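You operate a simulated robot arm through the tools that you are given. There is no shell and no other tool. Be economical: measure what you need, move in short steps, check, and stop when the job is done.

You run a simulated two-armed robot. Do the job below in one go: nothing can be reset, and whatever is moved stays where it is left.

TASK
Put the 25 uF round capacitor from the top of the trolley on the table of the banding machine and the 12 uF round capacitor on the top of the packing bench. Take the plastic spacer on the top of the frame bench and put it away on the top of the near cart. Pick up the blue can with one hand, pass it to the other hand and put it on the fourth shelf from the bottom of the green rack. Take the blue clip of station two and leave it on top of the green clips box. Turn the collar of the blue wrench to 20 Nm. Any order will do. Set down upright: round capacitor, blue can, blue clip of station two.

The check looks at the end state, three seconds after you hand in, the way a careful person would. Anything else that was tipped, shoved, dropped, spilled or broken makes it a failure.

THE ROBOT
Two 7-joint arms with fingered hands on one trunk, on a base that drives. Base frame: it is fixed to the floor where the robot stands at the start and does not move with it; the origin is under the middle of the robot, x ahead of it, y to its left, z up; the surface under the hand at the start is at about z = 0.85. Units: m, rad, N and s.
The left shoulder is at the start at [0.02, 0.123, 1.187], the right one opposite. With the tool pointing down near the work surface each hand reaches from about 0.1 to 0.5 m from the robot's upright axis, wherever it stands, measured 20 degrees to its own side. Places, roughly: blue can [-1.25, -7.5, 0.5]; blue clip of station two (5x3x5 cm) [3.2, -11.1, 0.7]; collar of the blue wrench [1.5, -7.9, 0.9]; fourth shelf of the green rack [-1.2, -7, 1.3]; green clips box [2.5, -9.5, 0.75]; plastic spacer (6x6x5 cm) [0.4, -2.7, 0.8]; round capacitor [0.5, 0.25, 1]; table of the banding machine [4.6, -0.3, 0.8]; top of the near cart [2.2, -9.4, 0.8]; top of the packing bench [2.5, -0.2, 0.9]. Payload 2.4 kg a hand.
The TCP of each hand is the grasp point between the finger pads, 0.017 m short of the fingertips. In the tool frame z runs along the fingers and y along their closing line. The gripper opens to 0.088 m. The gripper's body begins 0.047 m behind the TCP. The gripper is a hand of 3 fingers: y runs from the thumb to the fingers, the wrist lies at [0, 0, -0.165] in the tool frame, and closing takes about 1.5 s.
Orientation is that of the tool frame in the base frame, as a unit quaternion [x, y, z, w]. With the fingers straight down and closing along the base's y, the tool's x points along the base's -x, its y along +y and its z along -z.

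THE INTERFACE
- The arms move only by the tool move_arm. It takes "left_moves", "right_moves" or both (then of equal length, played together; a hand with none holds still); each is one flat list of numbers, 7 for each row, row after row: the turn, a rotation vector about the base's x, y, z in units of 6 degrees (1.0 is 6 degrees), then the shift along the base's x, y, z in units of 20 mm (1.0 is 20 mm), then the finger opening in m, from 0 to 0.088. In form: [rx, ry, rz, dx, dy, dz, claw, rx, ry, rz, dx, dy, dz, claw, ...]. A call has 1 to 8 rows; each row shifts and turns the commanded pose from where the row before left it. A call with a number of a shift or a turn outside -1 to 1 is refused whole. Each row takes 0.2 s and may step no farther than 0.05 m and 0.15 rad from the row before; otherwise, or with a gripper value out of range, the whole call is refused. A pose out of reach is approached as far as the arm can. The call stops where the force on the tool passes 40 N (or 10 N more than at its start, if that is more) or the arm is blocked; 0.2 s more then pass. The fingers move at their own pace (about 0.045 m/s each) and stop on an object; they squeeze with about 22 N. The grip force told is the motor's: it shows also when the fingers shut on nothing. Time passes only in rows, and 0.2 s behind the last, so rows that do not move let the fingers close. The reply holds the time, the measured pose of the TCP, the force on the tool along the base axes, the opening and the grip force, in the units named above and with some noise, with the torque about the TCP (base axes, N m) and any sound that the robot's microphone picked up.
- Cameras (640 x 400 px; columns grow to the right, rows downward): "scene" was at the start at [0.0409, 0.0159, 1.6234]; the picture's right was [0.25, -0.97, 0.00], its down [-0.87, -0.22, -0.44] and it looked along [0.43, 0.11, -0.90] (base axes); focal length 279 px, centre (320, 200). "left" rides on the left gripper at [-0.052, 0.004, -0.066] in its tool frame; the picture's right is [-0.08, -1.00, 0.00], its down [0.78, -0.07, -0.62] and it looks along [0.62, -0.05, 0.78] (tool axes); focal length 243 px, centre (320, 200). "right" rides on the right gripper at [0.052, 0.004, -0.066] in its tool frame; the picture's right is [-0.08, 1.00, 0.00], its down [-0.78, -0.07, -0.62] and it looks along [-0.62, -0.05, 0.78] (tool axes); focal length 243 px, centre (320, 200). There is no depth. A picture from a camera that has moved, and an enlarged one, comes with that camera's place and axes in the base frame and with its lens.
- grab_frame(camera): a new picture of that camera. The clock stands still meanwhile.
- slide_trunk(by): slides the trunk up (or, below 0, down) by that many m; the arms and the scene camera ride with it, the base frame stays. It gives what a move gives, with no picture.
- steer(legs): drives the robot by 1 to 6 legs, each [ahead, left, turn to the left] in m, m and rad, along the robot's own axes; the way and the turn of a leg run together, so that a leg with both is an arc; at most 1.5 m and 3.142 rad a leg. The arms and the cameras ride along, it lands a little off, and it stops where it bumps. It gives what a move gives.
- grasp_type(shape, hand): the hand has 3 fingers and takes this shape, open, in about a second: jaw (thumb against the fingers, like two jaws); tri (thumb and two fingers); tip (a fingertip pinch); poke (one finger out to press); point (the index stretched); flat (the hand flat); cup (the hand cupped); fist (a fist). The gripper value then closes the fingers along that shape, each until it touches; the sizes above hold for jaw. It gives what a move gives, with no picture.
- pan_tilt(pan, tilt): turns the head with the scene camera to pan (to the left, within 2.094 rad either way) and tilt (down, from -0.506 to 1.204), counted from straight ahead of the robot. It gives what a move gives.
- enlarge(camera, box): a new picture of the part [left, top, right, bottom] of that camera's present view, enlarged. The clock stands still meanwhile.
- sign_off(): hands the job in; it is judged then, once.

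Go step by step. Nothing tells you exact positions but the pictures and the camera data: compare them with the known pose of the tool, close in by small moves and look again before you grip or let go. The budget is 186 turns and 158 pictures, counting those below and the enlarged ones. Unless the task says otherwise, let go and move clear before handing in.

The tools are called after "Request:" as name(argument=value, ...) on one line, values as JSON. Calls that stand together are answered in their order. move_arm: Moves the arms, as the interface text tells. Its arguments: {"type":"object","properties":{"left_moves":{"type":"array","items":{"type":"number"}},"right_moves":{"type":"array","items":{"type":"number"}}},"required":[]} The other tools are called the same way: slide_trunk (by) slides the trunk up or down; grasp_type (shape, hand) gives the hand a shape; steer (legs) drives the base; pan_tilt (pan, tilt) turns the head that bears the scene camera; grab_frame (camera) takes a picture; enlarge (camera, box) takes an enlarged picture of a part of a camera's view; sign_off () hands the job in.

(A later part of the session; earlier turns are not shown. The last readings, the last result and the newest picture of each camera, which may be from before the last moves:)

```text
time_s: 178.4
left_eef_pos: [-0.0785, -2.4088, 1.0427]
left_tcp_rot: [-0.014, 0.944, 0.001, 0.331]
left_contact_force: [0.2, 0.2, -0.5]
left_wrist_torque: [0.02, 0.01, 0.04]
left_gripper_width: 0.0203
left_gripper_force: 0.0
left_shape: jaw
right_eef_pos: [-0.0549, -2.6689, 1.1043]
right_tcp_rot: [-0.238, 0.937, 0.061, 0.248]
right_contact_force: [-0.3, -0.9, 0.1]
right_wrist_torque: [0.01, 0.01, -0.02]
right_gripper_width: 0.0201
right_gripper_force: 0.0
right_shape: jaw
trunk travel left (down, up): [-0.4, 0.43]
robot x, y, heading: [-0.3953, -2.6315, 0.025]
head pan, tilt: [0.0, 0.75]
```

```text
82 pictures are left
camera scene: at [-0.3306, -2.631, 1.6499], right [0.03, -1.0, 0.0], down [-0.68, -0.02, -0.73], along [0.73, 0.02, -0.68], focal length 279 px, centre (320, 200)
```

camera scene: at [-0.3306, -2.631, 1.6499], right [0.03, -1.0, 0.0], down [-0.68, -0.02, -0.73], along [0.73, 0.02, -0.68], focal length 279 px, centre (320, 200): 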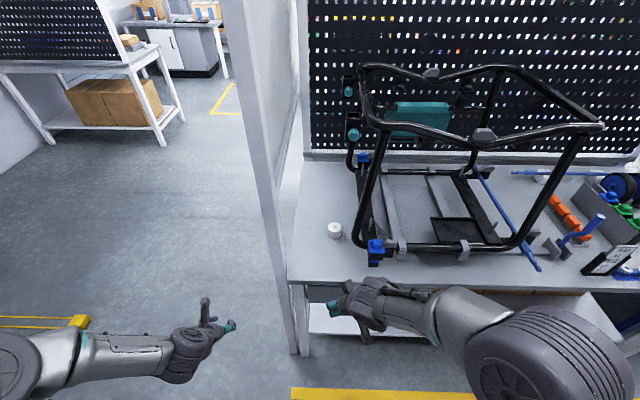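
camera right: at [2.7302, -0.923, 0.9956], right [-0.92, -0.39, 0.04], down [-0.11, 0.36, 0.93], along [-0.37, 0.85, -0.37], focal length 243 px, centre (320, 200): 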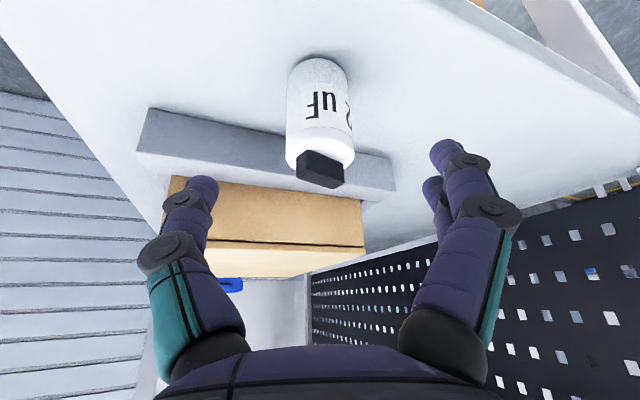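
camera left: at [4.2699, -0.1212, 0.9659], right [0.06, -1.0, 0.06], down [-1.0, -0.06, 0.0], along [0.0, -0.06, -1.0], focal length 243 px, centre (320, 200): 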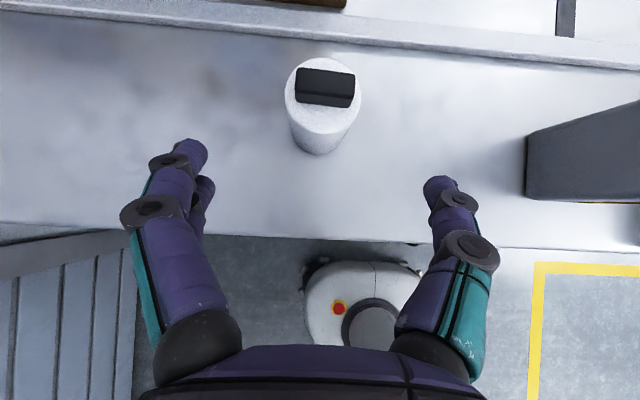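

The spacer sits at about (0.39, −2.67) beside the black frame. I straighten the right hand, lower the trunk and move to (−0.12, −2.53).

Request:
move_arm(right_moves=[0, 0, -0.95, 0, 0, 0, 0.05, 0, 0, -0.95, 0, 0, 0, 0.085, 0, 0, -0.95, 0, 0, 0, 0.085, 0, 0, -0.95, 0, 0, 0, 0.085, 0, 0, -0.95, 0, 0, 0, 0.085, 0, -0.75, 0, 0, 0, 0, 0.085, 0, -0.75, 0, 0, 0, 0, 0.085])

Request:
slide_trunk(by=-0.13)

Request:
steer(legs=[[0, 0, -0.025], [0, 0.1, 0], [0.25, 0, 0]])

Request:
grab_frame(camera="right")

Request:
grab_frame(camera="scene")

```text
time_s: 180.0
left_eef_pos: [-0.0777, -2.4085, 1.0413]
left_tcp_rot: [-0.013, 0.944, 0.0, 0.331]
left_contact_force: [-0.3, 0.2, 1.3]
left_wrist_torque: [0.02, 0.01, -0.03]
left_gripper_width: 0.0204
left_gripper_force: 0.0
left_shape: jaw
right_eef_pos: [-0.0534, -2.6702, 1.1048]
right_tcp_rot: [0.0, 0.946, -0.004, 0.324]
right_contact_force: [-0.5, 0.2, -0.1]
right_wrist_torque: [0.0, 0.0, 0.03]
right_gripper_width: 0.0847
right_gripper_force: 0.0
right_shape: jaw
trunk travel left (down, up): [-0.4, 0.43]
robot x, y, heading: [-0.3921, -2.6359, 0.019]
head pan, tilt: [0.0, 0.75]
```

```text
time_s: 181.5
left_eef_pos: [-0.0776, -2.4088, 0.9133]
left_tcp_rot: [-0.014, 0.944, 0.001, 0.329]
left_contact_force: [0.6, -0.2, 0.5]
left_wrist_torque: [0.03, 0.02, -0.03]
left_gripper_width: 0.0205
left_gripper_force: 0.1
left_shape: jaw
right_eef_pos: [-0.0535, -2.6704, 0.9749]
right_tcp_rot: [0.0, 0.946, -0.003, 0.323]
right_contact_force: [-0.6, 0.0, 0.3]
right_wrist_torque: [-0.02, 0.0, -0.01]
right_gripper_width: 0.0847
right_gripper_force: 0.1
right_shape: jaw
trunk travel left (down, up): [-0.27, 0.56]
robot x, y, heading: [-0.3924, -2.6357, 0.026]
head pan, tilt: [0.0, 0.75]
```

```text
time_s: 184.5
left_eef_pos: [0.1787, -2.3152, 0.9131]
left_tcp_rot: [-0.001, 0.944, -0.003, 0.33]
left_contact_force: [1.5, 0.2, 0.0]
left_wrist_torque: [0.04, -0.01, 0.02]
left_gripper_width: 0.0202
left_gripper_force: 0.0
left_shape: jaw
right_eef_pos: [0.1958, -2.5787, 0.9743]
right_tcp_rot: [0.012, 0.947, -0.008, 0.322]
right_contact_force: [0.0, -0.7, -0.3]
right_wrist_torque: [-0.01, 0.0, 0.03]
right_gripper_width: 0.0848
right_gripper_force: 0.1
right_shape: jaw
trunk travel left (down, up): [-0.27, 0.56]
robot x, y, heading: [-0.1452, -2.5305, -0.0]
head pan, tilt: [0.0, 0.75]
```

```text
81 pictures are left
camera right: at [0.1141, -2.57, 0.9946], right [0.1, 0.99, 0.04], down [0.24, -0.07, 0.97], along [0.97, -0.08, -0.24], focal length 243 px, centre (320, 200)
```

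right: 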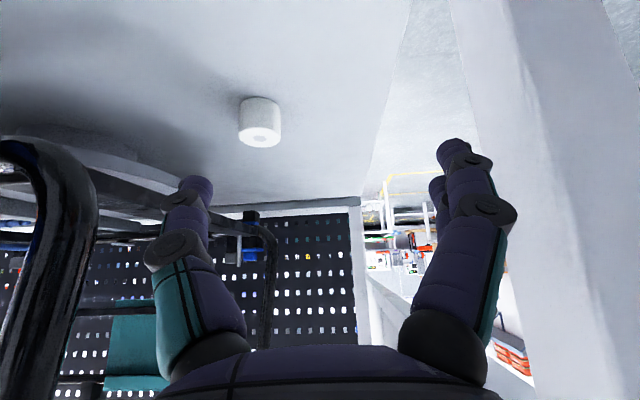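

```text
80 pictures are left
camera scene: at [-0.0793, -2.5322, 1.5198], right [0.0, -1.0, 0.0], down [-0.68, 0.0, -0.73], along [0.73, 0.0, -0.68], focal length 279 px, centre (320, 200)
```

scene: 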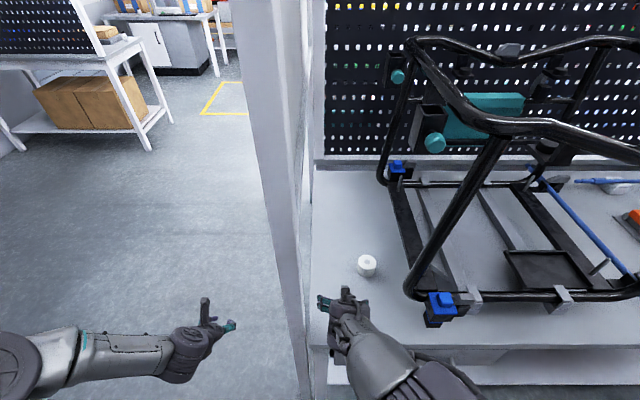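

Spacer centre comes to about (0.390, −2.669, 0.816). I line the right hand up in front of it.

Request:
move_arm(right_moves=[0, 0, 0, 0.2, -1, -0.48, 0.085, 0, 0, 0, 0.4, -1, -0.48, 0.085, 0, 0, 0, 0.8, -1, -0.48, 0.085, 0, 0, 0, 1, -1, -0.48, 0.085, 0, 0, 0, 1, -0.5, -0.48, 0.085, 0, 0, 0, 1, 0, -0.48, 0.085, 0, 0, 0, 1, 0, -0.48, 0.085, 0, 0, 0, 0.9, 0, -0.48, 0.085])

Request:
grab_frame(camera="right")

Request:
grab_frame(camera="scene")

```text
time_s: 186.3
left_eef_pos: [0.1786, -2.3173, 0.9121]
left_tcp_rot: [-0.001, 0.944, -0.003, 0.33]
left_contact_force: [0.3, 0.1, -0.6]
left_wrist_torque: [-0.03, 0.02, -0.01]
left_gripper_width: 0.0201
left_gripper_force: 0.1
left_shape: jaw
right_eef_pos: [0.3216, -2.6637, 0.8989]
right_tcp_rot: [0.013, 0.946, -0.009, 0.324]
right_contact_force: [-0.4, 0.6, 0.7]
right_wrist_torque: [-0.02, -0.03, -0.01]
right_gripper_width: 0.0847
right_gripper_force: 0.1
right_shape: jaw
right hand out of reach, approached as far as the arm can: row 1
trunk travel left (down, up): [-0.27, 0.56]
robot x, y, heading: [-0.1455, -2.5333, 0.001]
head pan, tilt: [0.0, 0.75]
```

```text
79 pictures are left
camera right: at [0.2396, -2.6557, 0.92], right [0.1, 0.99, 0.04], down [0.24, -0.07, 0.97], along [0.97, -0.08, -0.24], focal length 243 px, centre (320, 200)
```

right: 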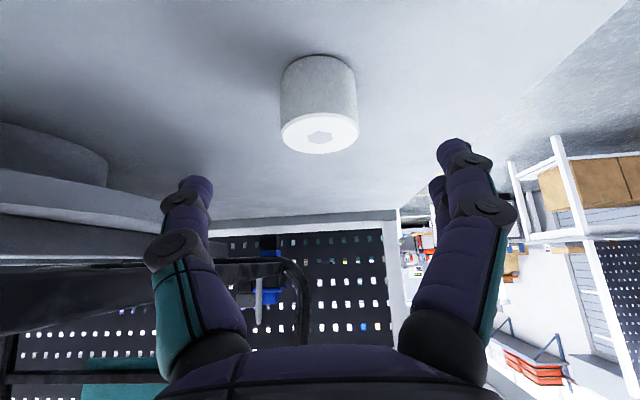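

```text
78 pictures are left
camera scene: at [-0.0799, -2.5321, 1.5198], right [0.0, -1.0, 0.0], down [-0.68, 0.0, -0.73], along [0.73, 0.0, -0.68], focal length 279 px, centre (320, 200)
```

scene: 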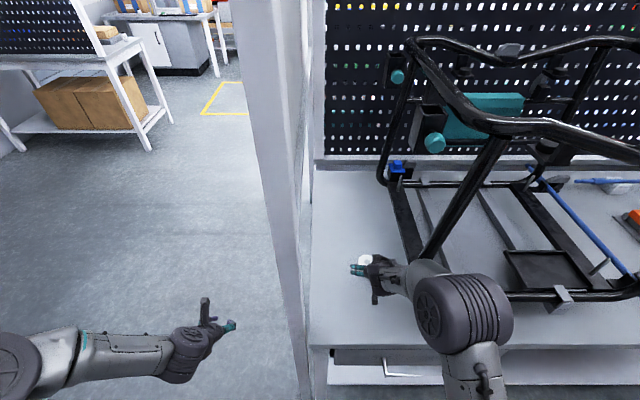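

Centred. I go in four rows and close.

Request:
move_arm(right_moves=[0, 0, 0, 0.78, -0.02, -1, 0.085, 0, 0, 0, 0.78, -0.02, -1, 0.085, 0, 0, 0, 0.78, -0.02, -1, 0.085, 0, 0, 0, 0.78, -0.02, -1, 0.085])

Request:
grab_frame(camera="right")

Request:
move_arm(right_moves=[0, 0, 0, 0, 0, 0, 0.06, 0, 0, 0, 0, 0, 0, 0.04, 0, 0, 0, 0, 0, 0, 0.04, 0, 0, 0, 0, 0, 0, 0.04, 0, 0, 0, 0, 0, 0, 0.04, 0, 0, 0, 0, 0, 0, 0.04])

Request:
grab_frame(camera="right")

```text
time_s: 187.3
left_eef_pos: [0.1776, -2.3161, 0.9124]
left_tcp_rot: [0.0, 0.944, -0.004, 0.33]
left_contact_force: [0.0, 0.0, 0.2]
left_wrist_torque: [0.0, 0.0, -0.03]
left_gripper_width: 0.0202
left_gripper_force: 0.0
left_shape: jaw
right_eef_pos: [0.3833, -2.6652, 0.8212]
right_tcp_rot: [0.014, 0.946, -0.009, 0.323]
right_contact_force: [0.4, -0.2, -0.3]
right_wrist_torque: [0.0, 0.02, -0.04]
right_gripper_width: 0.0849
right_gripper_force: 0.0
right_shape: jaw
trunk travel left (down, up): [-0.27, 0.56]
robot x, y, heading: [-0.1432, -2.5342, 0.002]
head pan, tilt: [0.0, 0.75]
```

```text
77 pictures are left
camera right: at [0.3018, -2.657, 0.8406], right [0.1, 0.99, 0.05], down [0.24, -0.07, 0.97], along [0.97, -0.08, -0.24], focal length 243 px, centre (320, 200)
```

right: 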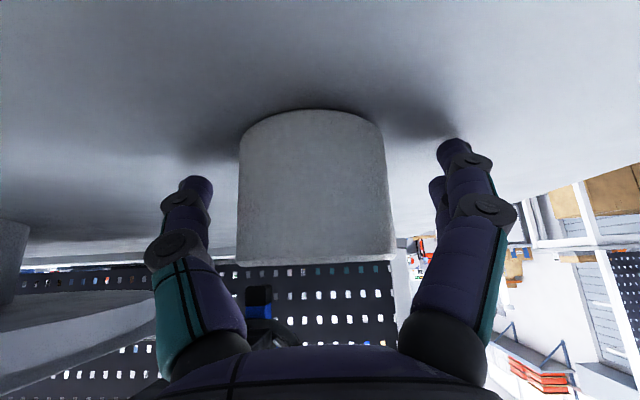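

```text
time_s: 188.7
left_eef_pos: [0.1789, -2.3165, 0.9128]
left_tcp_rot: [-0.002, 0.944, -0.003, 0.33]
left_contact_force: [0.0, 0.0, -0.2]
left_wrist_torque: [0.01, 0.04, -0.02]
left_gripper_width: 0.0206
left_gripper_force: 0.1
left_shape: jaw
right_eef_pos: [0.3826, -2.6651, 0.8207]
right_tcp_rot: [0.012, 0.946, -0.008, 0.323]
right_contact_force: [0.5, 0.1, -0.1]
right_wrist_torque: [-0.01, 0.03, 0.0]
right_gripper_width: 0.0435
right_gripper_force: 21.9
right_shape: jaw
trunk travel left (down, up): [-0.27, 0.56]
robot x, y, heading: [-0.1467, -2.5333, 0.002]
head pan, tilt: [0.0, 0.75]
```

```text
76 pictures are left
camera right: at [0.3015, -2.6569, 0.8409], right [0.1, 0.99, 0.04], down [0.24, -0.07, 0.97], along [0.97, -0.08, -0.24], focal length 243 px, centre (320, 200)
```

right: 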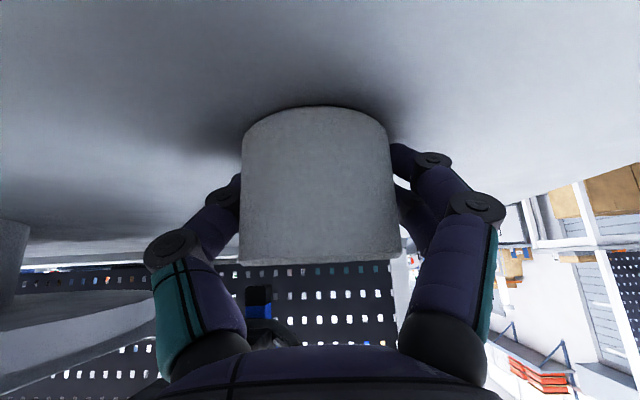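

Gripped. I lift the spacer out, draw back, raise the trunk and look down the west corridor.

Request:
move_arm(right_moves=[0, 0, 0, 0, 0, 1, 0.04, 0, 0, 0, 0, 0, 1, 0.04, 0, 0, 0, -0.5, 0, 1, 0.04, 0, 0, 0, -1, 0, 1, 0.04, 0, 0, 0, -1, 0, 0.5, 0.04, 0, 0, 0, -1, 0, 0.5, 0.04, 0, 0, 0, -1, 0.2, 0.5, 0.04, 0, 0, 0, -1, 0.2, 0.5, 0.04])

Request:
slide_trunk(by=0.13)

Request:
steer(legs=[[-0.32, 0, 0], [0, 0, -1.57]])

Request:
pan_tilt(pan=0.0, tilt=0.35)

Request:
grab_frame(camera="scene")

```text
time_s: 190.5
left_eef_pos: [0.1776, -2.316, 0.9125]
left_tcp_rot: [0.0, 0.944, -0.004, 0.33]
left_contact_force: [-1.0, 0.4, 0.3]
left_wrist_torque: [0.02, 0.01, 0.01]
left_gripper_width: 0.0203
left_gripper_force: 0.2
left_shape: jaw
right_eef_pos: [0.274, -2.6578, 0.9426]
right_tcp_rot: [0.014, 0.946, -0.009, 0.323]
right_contact_force: [-1.0, -1.1, -0.9]
right_wrist_torque: [0.02, 0.01, 0.04]
right_gripper_width: 0.0431
right_gripper_force: 21.8
right_shape: jaw
trunk travel left (down, up): [-0.27, 0.56]
robot x, y, heading: [-0.1384, -2.532, -0.0]
head pan, tilt: [0.0, 0.75]
```

```text
time_s: 192.1
left_eef_pos: [0.1785, -2.3166, 1.0418]
left_tcp_rot: [-0.001, 0.944, -0.004, 0.33]
left_contact_force: [0.8, -0.9, -0.2]
left_wrist_torque: [-0.01, 0.02, 0.01]
left_gripper_width: 0.0203
left_gripper_force: 0.1
left_shape: jaw
right_eef_pos: [0.2732, -2.6577, 1.0711]
right_tcp_rot: [0.013, 0.946, -0.008, 0.323]
right_contact_force: [-0.3, 0.5, -1.8]
right_wrist_torque: [-0.03, 0.0, -0.01]
right_gripper_width: 0.0432
right_gripper_force: 22.3
right_shape: jaw
trunk travel left (down, up): [-0.4, 0.43]
robot x, y, heading: [-0.1424, -2.5316, 0.005]
head pan, tilt: [0.0, 0.75]
```

```text
time_s: 198.0
left_eef_pos: [-0.2465, -2.8543, 1.0418]
left_tcp_rot: [0.666, 0.669, -0.236, 0.231]
left_contact_force: [0.0, -0.2, 0.4]
left_wrist_torque: [0.01, -0.01, -0.02]
left_gripper_width: 0.0202
left_gripper_force: 0.1
left_shape: jaw
right_eef_pos: [-0.5866, -2.9511, 1.0711]
right_tcp_rot: [0.677, 0.661, -0.234, 0.223]
right_contact_force: [-0.5, -0.4, -0.6]
right_wrist_torque: [-0.01, 0.01, 0.01]
right_gripper_width: 0.0429
right_gripper_force: 21.8
right_shape: jaw
trunk travel left (down, up): [-0.4, 0.43]
robot x, y, heading: [-0.4618, -2.5361, -1.566]
head pan, tilt: [0.0, 0.75]
```

```text
time_s: 198.9
left_eef_pos: [-0.2458, -2.854, 1.0428]
left_tcp_rot: [0.666, 0.669, -0.235, 0.231]
left_contact_force: [-0.7, 0.5, -0.2]
left_wrist_torque: [0.02, -0.01, -0.02]
left_gripper_width: 0.0202
left_gripper_force: 0.1
left_shape: jaw
right_eef_pos: [-0.5872, -2.9505, 1.0706]
right_tcp_rot: [0.678, 0.66, -0.234, 0.223]
right_contact_force: [-0.3, 0.8, -0.9]
right_wrist_torque: [-0.02, -0.01, 0.0]
right_gripper_width: 0.0432
right_gripper_force: 22.0
right_shape: jaw
trunk travel left (down, up): [-0.4, 0.43]
robot x, y, heading: [-0.4624, -2.5337, -1.565]
head pan, tilt: [0.0, 0.351]
```

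```text
75 pictures are left
camera scene: at [-0.4622, -2.6066, 1.6854], right [-1.0, 0.0, 0.0], down [0.0, 0.34, -0.94], along [0.0, -0.94, -0.34], focal length 279 px, centre (320, 200)
```

scene: 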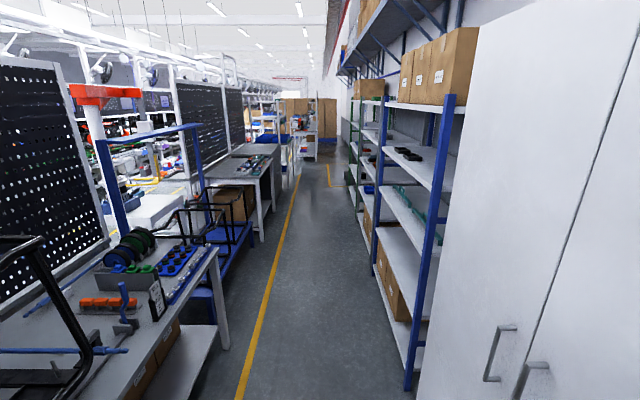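

The corridor is clear; I drive south along x ≈ −0.36 and look again midway.

Request:
steer(legs=[[0, 0.09, 0], [1.4, 0, 0], [1.4, 0, 0]])

Request:
grab_frame(camera="scene")

```text
time_s: 213.2
left_eef_pos: [-0.1387, -5.6732, 1.0426]
left_tcp_rot: [0.667, 0.668, -0.236, 0.23]
left_contact_force: [-0.3, 0.1, 0.5]
left_wrist_torque: [0.02, -0.01, 0.01]
left_gripper_width: 0.0204
left_gripper_force: 0.1
left_shape: jaw
right_eef_pos: [-0.4802, -5.767, 1.0718]
right_tcp_rot: [0.679, 0.659, -0.234, 0.222]
right_contact_force: [-1.6, 0.1, -0.6]
right_wrist_torque: [-0.03, 0.02, 0.0]
right_gripper_width: 0.043
right_gripper_force: 22.1
right_shape: jaw
trunk travel left (down, up): [-0.4, 0.43]
robot x, y, heading: [-0.3537, -5.351, -1.564]
head pan, tilt: [0.0, 0.351]
```

```text
74 pictures are left
camera scene: at [-0.3544, -5.4245, 1.6855], right [-1.0, 0.0, 0.0], down [0.0, 0.34, -0.94], along [0.0, -0.94, -0.34], focal length 279 px, centre (320, 200)
```

scene: 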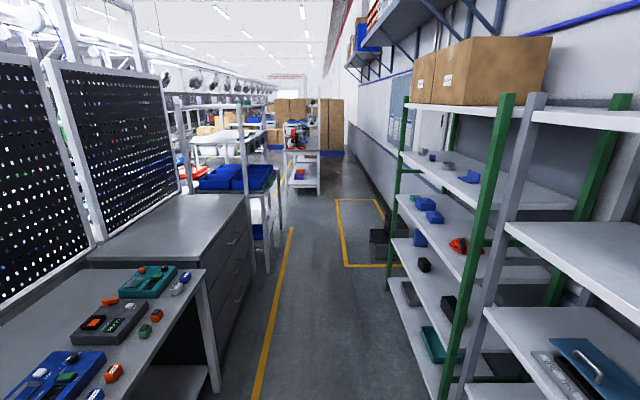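

The green rack is on the right. I drive to it and look at it sideways.

Request:
steer(legs=[[1.45, 0.03, 0]])

Request:
pan_tilt(pan=-1.5, tilt=0.55)

Request:
grab_frame(camera="scene")

Request:
pan_tilt(pan=0.3, tilt=0.3)

Request:
grab_frame(camera="scene")

```text
time_s: 220.5
left_eef_pos: [-0.1249, -7.1366, 1.0417]
left_tcp_rot: [0.673, 0.662, -0.237, 0.229]
left_contact_force: [0.3, 0.5, 0.1]
left_wrist_torque: [0.01, -0.01, -0.01]
left_gripper_width: 0.0203
left_gripper_force: 0.1
left_shape: jaw
right_eef_pos: [-0.4673, -7.2259, 1.0709]
right_tcp_rot: [0.684, 0.654, -0.236, 0.22]
right_contact_force: [0.5, -0.4, -0.9]
right_wrist_torque: [-0.02, -0.01, 0.01]
right_gripper_width: 0.0428
right_gripper_force: 21.9
right_shape: jaw
trunk travel left (down, up): [-0.4, 0.43]
robot x, y, heading: [-0.3362, -6.8118, -1.589]
head pan, tilt: [0.0, 0.351]
```

```text
time_s: 222.1
left_eef_pos: [-0.1254, -7.137, 1.0417]
left_tcp_rot: [0.673, 0.662, -0.238, 0.228]
left_contact_force: [0.2, 0.0, -0.3]
left_wrist_torque: [-0.04, -0.02, -0.01]
left_gripper_width: 0.0203
left_gripper_force: 0.1
left_shape: jaw
right_eef_pos: [-0.469, -7.2254, 1.0718]
right_tcp_rot: [0.684, 0.653, -0.236, 0.221]
right_contact_force: [-0.7, -0.2, -0.3]
right_wrist_torque: [-0.01, 0.01, -0.03]
right_gripper_width: 0.0434
right_gripper_force: 22.0
right_shape: jaw
trunk travel left (down, up): [-0.4, 0.43]
robot x, y, heading: [-0.3346, -6.8109, -1.585]
head pan, tilt: [-1.499, 0.55]
```

```text
73 pictures are left
camera scene: at [-0.4246, -6.7964, 1.6673], right [-0.06, 1.0, 0.0], down [0.52, 0.03, -0.85], along [-0.85, -0.05, -0.52], focal length 279 px, centre (320, 200)
```

scene: 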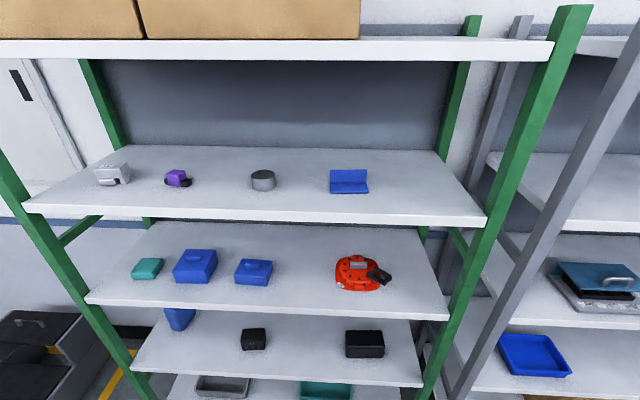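

```text
time_s: 223.9
left_eef_pos: [-0.1255, -7.1381, 1.0427]
left_tcp_rot: [0.673, 0.662, -0.237, 0.229]
left_contact_force: [0.7, 0.2, 0.6]
left_wrist_torque: [-0.02, -0.02, -0.02]
left_gripper_width: 0.0202
left_gripper_force: 0.0
left_shape: jaw
right_eef_pos: [-0.4685, -7.2261, 1.0711]
right_tcp_rot: [0.685, 0.653, -0.237, 0.22]
right_contact_force: [-0.5, 0.8, -0.6]
right_wrist_torque: [0.01, -0.01, 0.02]
right_gripper_width: 0.0433
right_gripper_force: 22.2
right_shape: jaw
trunk travel left (down, up): [-0.4, 0.43]
robot x, y, heading: [-0.3325, -6.8096, -1.584]
head pan, tilt: [0.3, 0.3]
```

```text
72 pictures are left
camera scene: at [-0.3088, -6.881, 1.6902], right [-0.96, -0.28, 0.0], down [-0.08, 0.28, -0.96], along [0.27, -0.92, -0.3], focal length 279 px, centre (320, 200)
```

scene: 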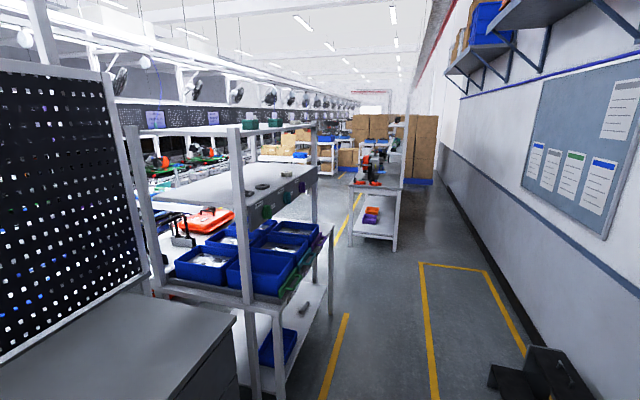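

I can see: fourth shelf with four small items, blue can on the second shelf near (−1.22, −7.5). First I take the spacer on; I continue south to the gap near y ≈ −9.5 and look east.

Request:
steer(legs=[[0, 0, 0.014], [1.3, 0, 0], [1.3, 0, 0]])

Request:
pan_tilt(pan=1.3, tilt=0.35)

Request:
grab_frame(camera="scene")

```text
time_s: 236.9
left_eef_pos: [-0.1218, -9.7432, 1.0421]
left_tcp_rot: [0.668, 0.667, -0.236, 0.231]
left_contact_force: [0.0, 0.7, -0.8]
left_wrist_torque: [0.01, -0.02, 0.04]
left_gripper_width: 0.0202
left_gripper_force: 0.0
left_shape: jaw
right_eef_pos: [-0.4643, -9.8374, 1.0711]
right_tcp_rot: [0.68, 0.658, -0.235, 0.222]
right_contact_force: [-0.7, -0.1, -0.7]
right_wrist_torque: [-0.03, -0.01, 0.0]
right_gripper_width: 0.0431
right_gripper_force: 22.3
right_shape: jaw
trunk travel left (down, up): [-0.4, 0.43]
robot x, y, heading: [-0.3377, -9.4197, -1.571]
head pan, tilt: [0.3, 0.3]
```

```text
time_s: 238.2
left_eef_pos: [-0.1232, -9.7424, 1.0437]
left_tcp_rot: [0.668, 0.667, -0.236, 0.231]
left_contact_force: [-0.4, -0.3, 0.5]
left_wrist_torque: [-0.03, -0.02, -0.03]
left_gripper_width: 0.0203
left_gripper_force: 0.0
left_shape: jaw
right_eef_pos: [-0.4651, -9.8369, 1.0711]
right_tcp_rot: [0.679, 0.659, -0.234, 0.223]
right_contact_force: [0.2, -0.6, 0.8]
right_wrist_torque: [0.01, 0.02, -0.01]
right_gripper_width: 0.0429
right_gripper_force: 22.1
right_shape: jaw
trunk travel left (down, up): [-0.4, 0.43]
robot x, y, heading: [-0.34, -9.4199, -1.571]
head pan, tilt: [1.3, 0.351]
```

```text
71 pictures are left
camera scene: at [-0.2479, -9.4252, 1.6855], right [-0.27, -0.96, 0.0], down [-0.33, 0.09, -0.94], along [0.9, -0.25, -0.34], focal length 279 px, centre (320, 200)
```

scene: 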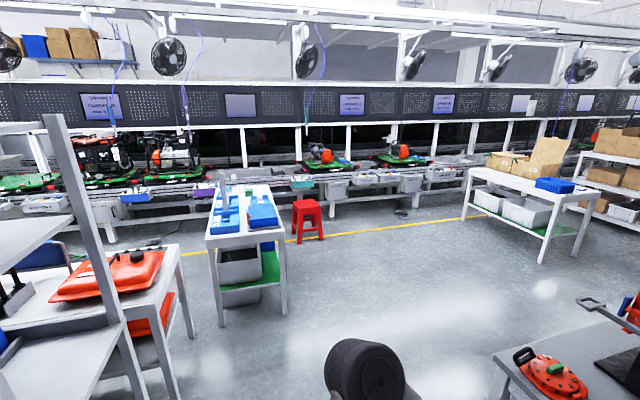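

The white cart with blue trays is the near cart. I zoom in on it and on station two of the line.

Request:
enlarge(camera="scene", box=[190, 160, 310, 260])

Request:
enlarge(camera="scene", box=[280, 110, 460, 220])

```text
4.00 times, centred on (250, 210) of scene
camera zoom: at [-0.2479, -9.4252, 1.6855], right [-0.27, -0.96, 0.0], down [-0.33, 0.09, -0.94], along [0.9, -0.25, -0.34], focal length 1116 px, centre (600, 160)
```

zoom: 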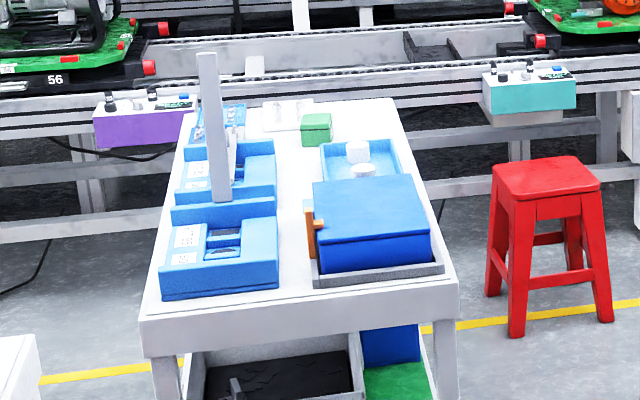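

```text
3.56 times, centred on (370, 165) of scene
camera zoom: at [-0.2479, -9.4252, 1.6855], right [-0.27, -0.96, 0.0], down [-0.33, 0.09, -0.94], along [0.9, -0.25, -0.34], focal length 992 px, centre (142, 324)
```

zoom: 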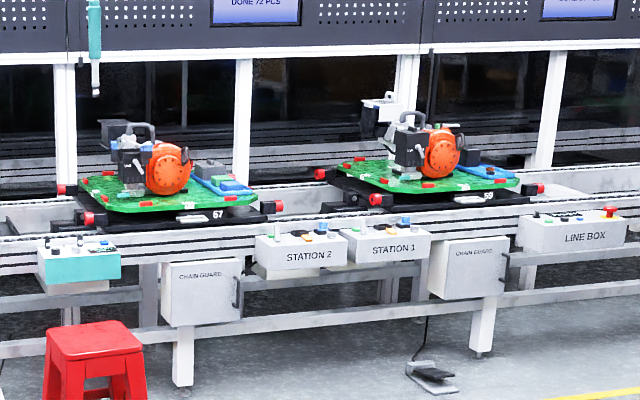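

Green clips box (green block) stands at the far end of the cart, about (2.45, −9.45); station 2's box with clips is on the line. I drive east through the gap and to the cart's south side.

Request:
steer(legs=[[0, 0, 1.571], [0, -0.2, 0], [1.3, 0, 0], [0.35, -0.5, 0], [1.0, 0, 0], [0, 0, 1.571]])

Request:
pan_tilt(pan=0.0, tilt=0.85)

Request:
grab_frame(camera="scene")

```text
time_s: 261.3
left_eef_pos: [2.0911, -9.7512, 1.0427]
left_tcp_rot: [0.669, -0.666, -0.231, -0.235]
left_contact_force: [0.1, -0.2, -0.4]
left_wrist_torque: [-0.02, 0.01, 0.02]
left_gripper_width: 0.0204
left_gripper_force: 0.1
left_shape: jaw
right_eef_pos: [2.4321, -9.6544, 1.0715]
right_tcp_rot: [-0.663, 0.676, 0.223, 0.232]
right_contact_force: [-1.2, 0.3, -1.6]
right_wrist_torque: [0.0, 0.0, -0.02]
right_gripper_width: 0.043
right_gripper_force: 22.2
right_shape: jaw
trunk travel left (down, up): [-0.4, 0.43]
robot x, y, heading: [2.3079, -10.0748, 1.586]
head pan, tilt: [1.3, 0.351]
```

```text
time_s: 262.8
left_eef_pos: [2.0903, -9.7517, 1.0418]
left_tcp_rot: [0.67, -0.665, -0.232, -0.235]
left_contact_force: [-0.2, 0.0, -0.4]
left_wrist_torque: [-0.03, 0.01, 0.03]
left_gripper_width: 0.0202
left_gripper_force: 0.1
left_shape: jaw
right_eef_pos: [2.4316, -9.6536, 1.0706]
right_tcp_rot: [-0.661, 0.677, 0.222, 0.234]
right_contact_force: [0.9, -0.1, -0.6]
right_wrist_torque: [0.04, 0.04, 0.01]
right_gripper_width: 0.0431
right_gripper_force: 21.8
right_shape: jaw
trunk travel left (down, up): [-0.4, 0.43]
robot x, y, heading: [2.3086, -10.0709, 1.579]
head pan, tilt: [0.0, 0.85]
```

```text
68 pictures are left
camera scene: at [2.309, -10.0128, 1.6419], right [1.0, 0.01, 0.0], down [0.01, -0.75, -0.66], along [-0.01, 0.66, -0.75], focal length 279 px, centre (320, 200)
```

scene: 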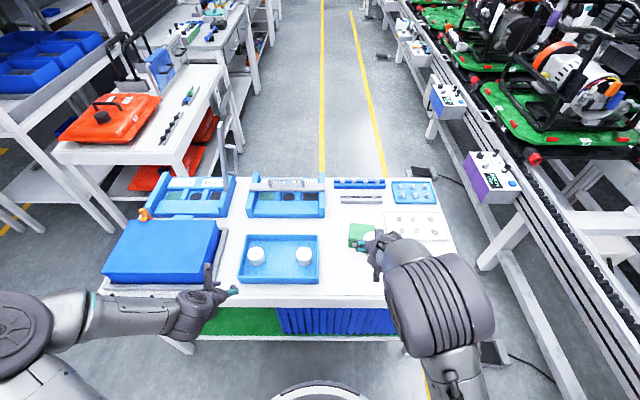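

The cart top's right part near the green box looks free. I check with the right hand's camera, since the arm hides it.

Request:
grab_frame(camera="right")

Request:
enlarge(camera="scene", box=[320, 170, 480, 270])

```text
67 pictures are left
camera right: at [2.4253, -9.7342, 1.0906], right [-0.99, 0.09, 0.04], down [0.07, 0.24, 0.97], along [0.08, 0.97, -0.24], focal length 243 px, centre (320, 200)
```

right: 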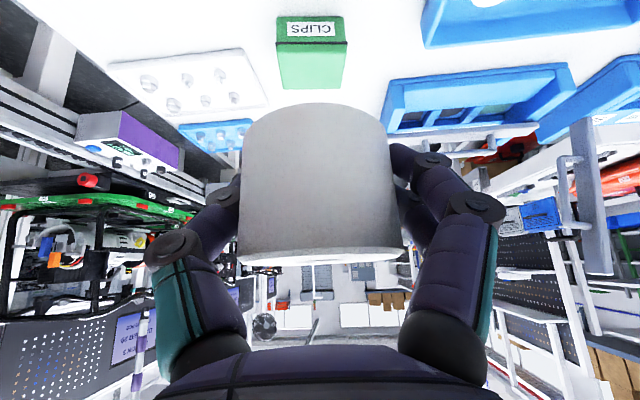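

```text
4.00 times, centred on (400, 220) of scene
camera zoom: at [2.309, -10.0128, 1.6419], right [1.0, 0.01, 0.0], down [0.01, -0.75, -0.66], along [-0.01, 0.66, -0.75], focal length 1116 px, centre (0, 120)
```

zoom: 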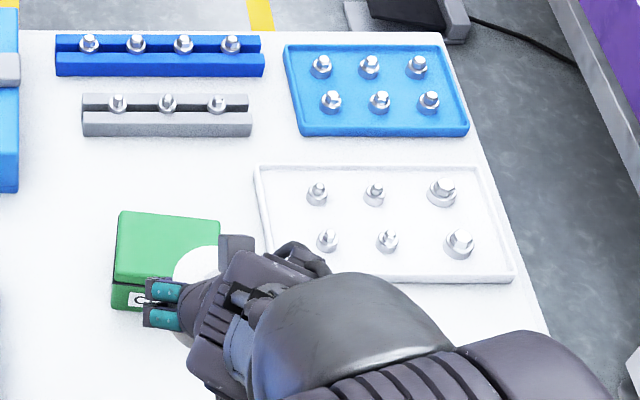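

South of the white tray there is a free 20 cm strip. I lower the trunk, edge closer and bring the spacer over (2.57, −9.59).

Request:
move_arm(left_moves=[0, 0, 0, 0, -0.5, 1, 0.02, 0, 0, 0, 0, -0.5, 1, 0.02, 0, 0, 0, 0, -0.5, 1, 0.02, 0, 0, 0, 0, 0, 1, 0.02, 0, 0, 0, 0, 0, 1, 0.02])

Request:
slide_trunk(by=-0.12)

Request:
steer(legs=[[0.05, 0, 0]])

Request:
move_arm(right_moves=[0, 0, 0, 0.86, 0.05, -0.56, 0.04, 0, 0, 0, 0.86, 0.05, -0.56, 0.04, 0, 0, 0, 0.86, 0.05, -0.56, 0.04, 0, 0, 0, 0.86, 0.05, -0.56, 0.04, 0, 0, 0, 0.86, 0.05, -0.56, 0.04, 0, 0, 0, 0.86, 0.05, -0.56, 0.04, 0, 0, 0, 0.86, 0.05, -0.56, 0.04, 0, 0, 0, 0.86, 0.05, -0.56, 0.04])

Request:
grab_frame(camera="scene")

Request:
grab_frame(camera="right")

```text
time_s: 263.9
left_eef_pos: [2.0884, -9.7637, 1.1343]
left_tcp_rot: [0.671, -0.665, -0.231, -0.234]
left_contact_force: [-0.8, 0.8, -1.2]
left_wrist_torque: [0.0, 0.01, 0.0]
left_gripper_width: 0.0203
left_gripper_force: 0.1
left_shape: jaw
left hand out of reach, approached as far as the arm can: row 2, 3
right_eef_pos: [2.4319, -9.6533, 1.0707]
right_tcp_rot: [-0.661, 0.677, 0.224, 0.234]
right_contact_force: [-0.1, -0.3, -0.8]
right_wrist_torque: [0.0, -0.02, 0.04]
right_gripper_width: 0.0428
right_gripper_force: 22.1
right_shape: jaw
trunk travel left (down, up): [-0.4, 0.43]
robot x, y, heading: [2.3091, -10.071, 1.583]
head pan, tilt: [0.0, 0.85]
```

```text
time_s: 265.4
left_eef_pos: [2.0884, -9.7653, 1.0138]
left_tcp_rot: [0.67, -0.665, -0.231, -0.234]
left_contact_force: [0.4, -0.1, 0.7]
left_wrist_torque: [-0.01, 0.0, 0.01]
left_gripper_width: 0.0199
left_gripper_force: 0.0
left_shape: jaw
right_eef_pos: [2.4323, -9.6544, 0.9502]
right_tcp_rot: [-0.661, 0.677, 0.223, 0.234]
right_contact_force: [-0.3, -1.5, -1.4]
right_wrist_torque: [0.01, 0.03, 0.01]
right_gripper_width: 0.0429
right_gripper_force: 21.9
right_shape: jaw
trunk travel left (down, up): [-0.28, 0.55]
robot x, y, heading: [2.311, -10.073, 1.581]
head pan, tilt: [0.0, 0.85]
```

```text
time_s: 266.4
left_eef_pos: [2.0875, -9.7141, 1.0136]
left_tcp_rot: [0.671, -0.665, -0.231, -0.233]
left_contact_force: [0.8, -0.4, 0.3]
left_wrist_torque: [0.03, -0.03, 0.03]
left_gripper_width: 0.0201
left_gripper_force: 0.0
left_shape: jaw
right_eef_pos: [2.4315, -9.6038, 0.951]
right_tcp_rot: [-0.662, 0.677, 0.223, 0.232]
right_contact_force: [-0.2, 0.5, -0.3]
right_wrist_torque: [-0.01, -0.02, -0.03]
right_gripper_width: 0.0429
right_gripper_force: 22.4
right_shape: jaw
trunk travel left (down, up): [-0.28, 0.55]
robot x, y, heading: [2.309, -10.0225, 1.575]
head pan, tilt: [0.0, 0.85]
```

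```text
time_s: 268.2
left_eef_pos: [2.088, -9.7138, 1.0142]
left_tcp_rot: [0.671, -0.665, -0.232, -0.234]
left_contact_force: [0.6, -0.1, -0.2]
left_wrist_torque: [-0.02, 0.04, 0.01]
left_gripper_width: 0.0203
left_gripper_force: 0.3
left_shape: jaw
right_eef_pos: [2.5701, -9.5975, 0.8621]
right_tcp_rot: [-0.662, 0.676, 0.223, 0.233]
right_contact_force: [0.6, -0.7, -0.1]
right_wrist_torque: [0.0, 0.01, -0.03]
right_gripper_width: 0.0427
right_gripper_force: 21.6
right_shape: jaw
trunk travel left (down, up): [-0.28, 0.55]
robot x, y, heading: [2.3067, -10.0231, 1.582]
head pan, tilt: [0.0, 0.85]
```

```text
65 pictures are left
camera scene: at [2.309, -9.9631, 1.5218], right [1.0, 0.01, 0.0], down [0.01, -0.75, -0.66], along [-0.01, 0.66, -0.75], focal length 279 px, centre (320, 200)
```

scene: 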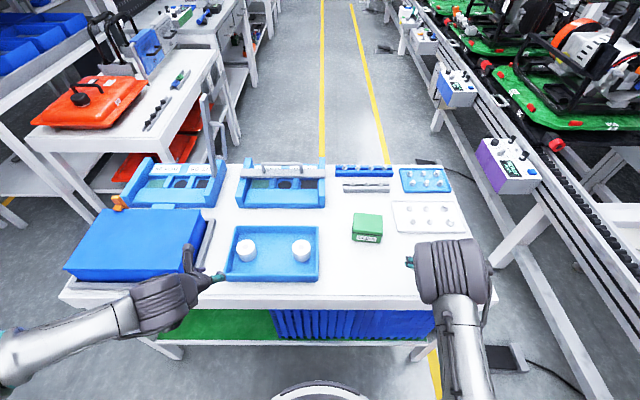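

```text
64 pictures are left
camera right: at [2.5631, -9.6768, 0.8813], right [-0.99, 0.09, 0.04], down [0.06, 0.24, 0.97], along [0.08, 0.97, -0.24], focal length 243 px, centre (320, 200)
```

right: 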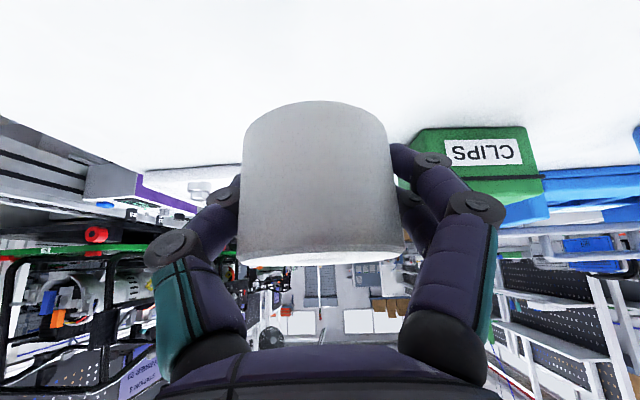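

Above the free strip. I lower and feel for contact.

Request:
move_arm(right_moves=[0, 0, 0, 0, 0, -0.7, 0.04, 0, 0, 0, 0, 0, -0.7, 0.04])

Request:
move_arm(right_moves=[0, 0, 0, 0, 0, -0.15, 0.04])

Request:
grab_frame(camera="right")

```text
time_s: 268.8
left_eef_pos: [2.0893, -9.714, 1.0134]
left_tcp_rot: [0.67, -0.665, -0.232, -0.235]
left_contact_force: [0.0, -0.4, 0.4]
left_wrist_torque: [0.02, 0.0, 0.0]
left_gripper_width: 0.0202
left_gripper_force: 0.0
left_shape: jaw
right_eef_pos: [2.57, -9.5967, 0.8329]
right_tcp_rot: [-0.662, 0.676, 0.224, 0.233]
right_contact_force: [-0.3, 0.2, 0.9]
right_wrist_torque: [0.01, 0.03, -0.02]
right_gripper_width: 0.0427
right_gripper_force: 21.9
right_shape: jaw
trunk travel left (down, up): [-0.28, 0.55]
robot x, y, heading: [2.3116, -10.0197, 1.581]
head pan, tilt: [0.0, 0.85]
```

```text
time_s: 269.2
left_eef_pos: [2.0873, -9.7141, 1.0137]
left_tcp_rot: [0.67, -0.665, -0.231, -0.234]
left_contact_force: [-0.3, -0.2, -0.8]
left_wrist_torque: [0.02, -0.02, 0.01]
left_gripper_width: 0.0203
left_gripper_force: 0.1
left_shape: jaw
right_eef_pos: [2.5705, -9.5981, 0.8306]
right_tcp_rot: [-0.662, 0.676, 0.223, 0.234]
right_contact_force: [-0.3, 0.5, -1.0]
right_wrist_torque: [0.02, 0.01, 0.02]
right_gripper_width: 0.0426
right_gripper_force: 22.0
right_shape: jaw
trunk travel left (down, up): [-0.28, 0.55]
robot x, y, heading: [2.3101, -10.0229, 1.582]
head pan, tilt: [0.0, 0.85]
```

```text
63 pictures are left
camera right: at [2.5629, -9.6767, 0.8504], right [-0.99, 0.09, 0.04], down [0.07, 0.24, 0.97], along [0.08, 0.97, -0.24], focal length 243 px, centre (320, 200)
```

right: 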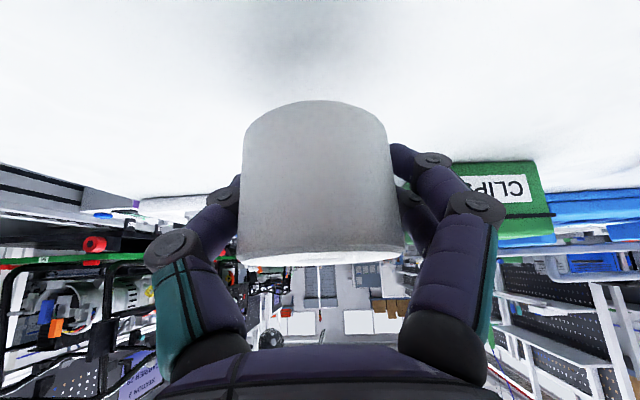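

Request:
move_arm(right_moves=[0, 0, 0, 0, 0, -0.2, 0.04, 0, 0, 0, 0, 0, -0.2, 0.04])

Request:
move_arm(right_moves=[0, 0, 0, 0, 0, -0.15, 0.04])

Request:
move_arm(right_moves=[0, 0, 0, 0, 0, -0.15, 0.04])

```text
time_s: 269.8
left_eef_pos: [2.0876, -9.7135, 1.0139]
left_tcp_rot: [0.671, -0.665, -0.231, -0.234]
left_contact_force: [-0.3, 0.1, 0.1]
left_wrist_torque: [-0.02, -0.04, 0.02]
left_gripper_width: 0.0202
left_gripper_force: 0.0
left_shape: jaw
right_eef_pos: [2.5695, -9.5958, 0.8238]
right_tcp_rot: [-0.661, 0.677, 0.223, 0.233]
right_contact_force: [0.2, 0.2, -0.6]
right_wrist_torque: [0.0, 0.0, 0.0]
right_gripper_width: 0.0425
right_gripper_force: 21.2
right_shape: jaw
trunk travel left (down, up): [-0.28, 0.55]
robot x, y, heading: [2.3078, -10.0254, 1.581]
head pan, tilt: [0.0, 0.85]
```

```text
time_s: 270.2
left_eef_pos: [2.0874, -9.715, 1.0126]
left_tcp_rot: [0.67, -0.666, -0.231, -0.235]
left_contact_force: [0.8, -0.1, 0.5]
left_wrist_torque: [-0.03, -0.02, 0.0]
left_gripper_width: 0.02
left_gripper_force: 0.0
left_shape: jaw
right_eef_pos: [2.5707, -9.5966, 0.8192]
right_tcp_rot: [-0.662, 0.676, 0.223, 0.234]
right_contact_force: [-0.1, 0.5, -0.7]
right_wrist_torque: [-0.04, -0.01, 0.0]
right_gripper_width: 0.0423
right_gripper_force: 21.8
right_shape: jaw
trunk travel left (down, up): [-0.28, 0.55]
robot x, y, heading: [2.3116, -10.0254, 1.583]
head pan, tilt: [0.0, 0.85]
```

```text
time_s: 270.6
left_eef_pos: [2.0896, -9.7154, 1.0143]
left_tcp_rot: [0.67, -0.666, -0.231, -0.235]
left_contact_force: [-0.3, 0.1, 0.4]
left_wrist_torque: [0.01, 0.02, -0.02]
left_gripper_width: 0.0203
left_gripper_force: 0.0
left_shape: jaw
right_eef_pos: [2.5698, -9.5958, 0.8162]
right_tcp_rot: [-0.661, 0.677, 0.223, 0.234]
right_contact_force: [-0.1, -0.3, -0.4]
right_wrist_torque: [0.0, 0.01, 0.04]
right_gripper_width: 0.0424
right_gripper_force: 21.6
right_shape: jaw
trunk travel left (down, up): [-0.28, 0.55]
robot x, y, heading: [2.3128, -10.0193, 1.58]
head pan, tilt: [0.0, 0.85]
```

Request:
move_arm(right_moves=[0, 0, 0, 0, 0, -0.15, 0.04])

Request:
move_arm(right_moves=[0, 0, 0, 0, 0, -0.15, 0.04])

Request:
grab_frame(camera="right")

```text
time_s: 271.0
left_eef_pos: [2.0882, -9.7151, 1.0135]
left_tcp_rot: [0.671, -0.665, -0.231, -0.234]
left_contact_force: [0.2, -0.6, -0.4]
left_wrist_torque: [-0.02, 0.02, 0.01]
left_gripper_width: 0.0201
left_gripper_force: 0.2
left_shape: jaw
right_eef_pos: [2.5682, -9.596, 0.8133]
right_tcp_rot: [-0.662, 0.676, 0.223, 0.233]
right_contact_force: [-1.5, 0.0, -1.4]
right_wrist_torque: [0.01, -0.01, -0.03]
right_gripper_width: 0.0425
right_gripper_force: 22.7
right_shape: jaw
trunk travel left (down, up): [-0.28, 0.55]
robot x, y, heading: [2.3078, -10.0194, 1.577]
head pan, tilt: [0.0, 0.85]
```

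```text
time_s: 271.4
left_eef_pos: [2.0885, -9.715, 1.0149]
left_tcp_rot: [0.671, -0.665, -0.232, -0.234]
left_contact_force: [0.5, 0.6, 0.3]
left_wrist_torque: [0.0, -0.02, 0.02]
left_gripper_width: 0.0204
left_gripper_force: 0.0
left_shape: jaw
right_eef_pos: [2.5698, -9.5958, 0.81]
right_tcp_rot: [-0.663, 0.676, 0.223, 0.233]
right_contact_force: [0.5, -0.2, -0.9]
right_wrist_torque: [0.0, 0.0, -0.03]
right_gripper_width: 0.0424
right_gripper_force: 21.8
right_shape: jaw
trunk travel left (down, up): [-0.28, 0.55]
robot x, y, heading: [2.3107, -10.0197, 1.577]
head pan, tilt: [0.0, 0.85]
```

```text
62 pictures are left
camera right: at [2.5627, -9.6768, 0.8298], right [-0.99, 0.09, 0.04], down [0.06, 0.24, 0.97], along [0.08, 0.97, -0.24], focal length 243 px, centre (320, 200)
```

right: 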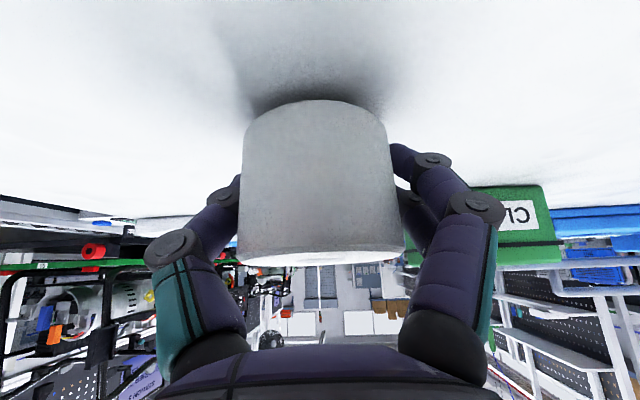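

Very near now by the shadow. I continue in 3 mm steps.

Request:
move_arm(right_moves=[0, 0, 0, 0, 0, -0.15, 0.04])

Request:
move_arm(right_moves=[0, 0, 0, 0, 0, -0.12, 0.04])

```text
time_s: 271.8
left_eef_pos: [2.0896, -9.7146, 1.0132]
left_tcp_rot: [0.67, -0.665, -0.232, -0.235]
left_contact_force: [0.5, 0.1, -0.1]
left_wrist_torque: [0.0, 0.02, -0.02]
left_gripper_width: 0.0202
left_gripper_force: 0.1
left_shape: jaw
right_eef_pos: [2.5696, -9.5961, 0.8071]
right_tcp_rot: [-0.662, 0.676, 0.224, 0.234]
right_contact_force: [-0.8, 0.1, -0.1]
right_wrist_torque: [-0.01, 0.01, -0.02]
right_gripper_width: 0.0424
right_gripper_force: 21.9
right_shape: jaw
trunk travel left (down, up): [-0.28, 0.55]
robot x, y, heading: [2.3078, -10.02, 1.579]
head pan, tilt: [0.0, 0.85]
```

```text
time_s: 272.2
left_eef_pos: [2.0885, -9.7148, 1.0139]
left_tcp_rot: [0.67, -0.665, -0.231, -0.236]
left_contact_force: [0.4, -0.1, -0.1]
left_wrist_torque: [-0.02, -0.03, 0.0]
left_gripper_width: 0.0204
left_gripper_force: 0.0
left_shape: jaw
right_eef_pos: [2.5702, -9.597, 0.8056]
right_tcp_rot: [-0.662, 0.676, 0.223, 0.233]
right_contact_force: [0.1, 0.2, -0.2]
right_wrist_torque: [-0.02, -0.03, -0.02]
right_gripper_width: 0.0426
right_gripper_force: 22.0
right_shape: jaw
trunk travel left (down, up): [-0.28, 0.55]
robot x, y, heading: [2.3098, -10.0244, 1.576]
head pan, tilt: [0.0, 0.85]
```

Request:
move_arm(right_moves=[0, 0, 0, 0, 0, -0.15, 0.04])

Request:
move_arm(right_moves=[0, 0, 0, 0, 0, -0.12, 0.04])

Request:
move_arm(right_moves=[0, 0, 0, 0, 0, -0.08, 0.04])

```text
time_s: 272.6
left_eef_pos: [2.0881, -9.715, 1.0156]
left_tcp_rot: [0.67, -0.665, -0.231, -0.235]
left_contact_force: [0.1, 0.3, -0.4]
left_wrist_torque: [0.01, 0.0, 0.01]
left_gripper_width: 0.0201
left_gripper_force: 0.1
left_shape: jaw
right_eef_pos: [2.5699, -9.5965, 0.8017]
right_tcp_rot: [-0.662, 0.677, 0.223, 0.233]
right_contact_force: [-1.0, 0.6, 0.2]
right_wrist_torque: [-0.01, 0.03, 0.0]
right_gripper_width: 0.0428
right_gripper_force: 22.2
right_shape: jaw
trunk travel left (down, up): [-0.28, 0.55]
robot x, y, heading: [2.311, -10.0188, 1.583]
head pan, tilt: [0.0, 0.85]
```

```text
time_s: 273.0
left_eef_pos: [2.0876, -9.7146, 1.0136]
left_tcp_rot: [0.671, -0.664, -0.232, -0.235]
left_contact_force: [0.0, 0.7, 0.2]
left_wrist_torque: [0.04, -0.02, 0.02]
left_gripper_width: 0.0203
left_gripper_force: 0.1
left_shape: jaw
right_eef_pos: [2.5686, -9.5969, 0.801]
right_tcp_rot: [-0.661, 0.677, 0.224, 0.234]
right_contact_force: [0.1, -0.1, 7.3]
right_wrist_torque: [0.04, 0.11, -0.02]
right_gripper_width: 0.0425
right_gripper_force: 21.6
right_shape: jaw
trunk travel left (down, up): [-0.28, 0.55]
robot x, y, heading: [2.3106, -10.0235, 1.58]
head pan, tilt: [0.0, 0.85]
```

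```text
time_s: 273.4
left_eef_pos: [2.0877, -9.7156, 1.0142]
left_tcp_rot: [0.67, -0.665, -0.232, -0.235]
left_contact_force: [0.1, 0.1, 0.0]
left_wrist_torque: [-0.03, -0.02, -0.03]
left_gripper_width: 0.0204
left_gripper_force: 0.0
left_shape: jaw
right_eef_pos: [2.5675, -9.5957, 0.8002]
right_tcp_rot: [-0.661, 0.676, 0.226, 0.235]
right_contact_force: [0.0, 1.0, 18.5]
right_wrist_torque: [0.09, 0.29, -0.09]
right_gripper_width: 0.0423
right_gripper_force: 22.3
right_shape: jaw
trunk travel left (down, up): [-0.28, 0.55]
robot x, y, heading: [2.3129, -10.0206, 1.586]
head pan, tilt: [0.0, 0.85]
```

Contact. I ease off, open and back away along the tool.

Request:
move_arm(right_moves=[0, 0, 0, 0, 0, 0.1, 0.042, 0, 0, 0, 0, 0, 0, 0.065, 0, 0, 0, 0, 0, 0, 0.085, 0, 0, 0, 0, 0, 0, 0.085, 0, 0, 0, 0, -0.62, 0.79, 0.085, 0, 0, 0, 0, -0.62, 0.79, 0.085, 0, 0, 0, 0, -0.62, 0.79, 0.085, 0, 0, 0, 0, -0.62, 0.79, 0.085])

Request:
grab_frame(camera="right")

```text
time_s: 275.2
left_eef_pos: [2.0873, -9.7151, 1.0134]
left_tcp_rot: [0.671, -0.664, -0.232, -0.234]
left_contact_force: [-0.7, -0.2, 0.3]
left_wrist_torque: [0.02, 0.04, 0.01]
left_gripper_width: 0.02
left_gripper_force: 0.0
left_shape: jaw
right_eef_pos: [2.5683, -9.6453, 0.8632]
right_tcp_rot: [-0.663, 0.676, 0.224, 0.233]
right_contact_force: [0.4, 0.1, 0.1]
right_wrist_torque: [-0.01, 0.04, 0.01]
right_gripper_width: 0.0847
right_gripper_force: 0.1
right_shape: jaw
trunk travel left (down, up): [-0.28, 0.55]
robot x, y, heading: [2.3058, -10.0231, 1.577]
head pan, tilt: [0.0, 0.85]
```

```text
61 pictures are left
camera right: at [2.562, -9.7263, 0.8829], right [-0.99, 0.09, 0.04], down [0.07, 0.24, 0.97], along [0.08, 0.97, -0.24], focal length 243 px, centre (320, 200)
```

right: 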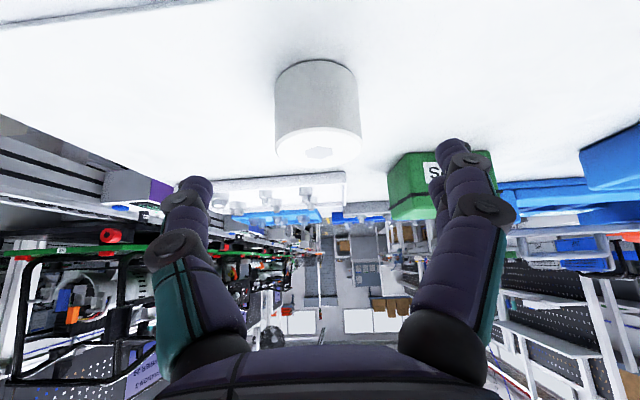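

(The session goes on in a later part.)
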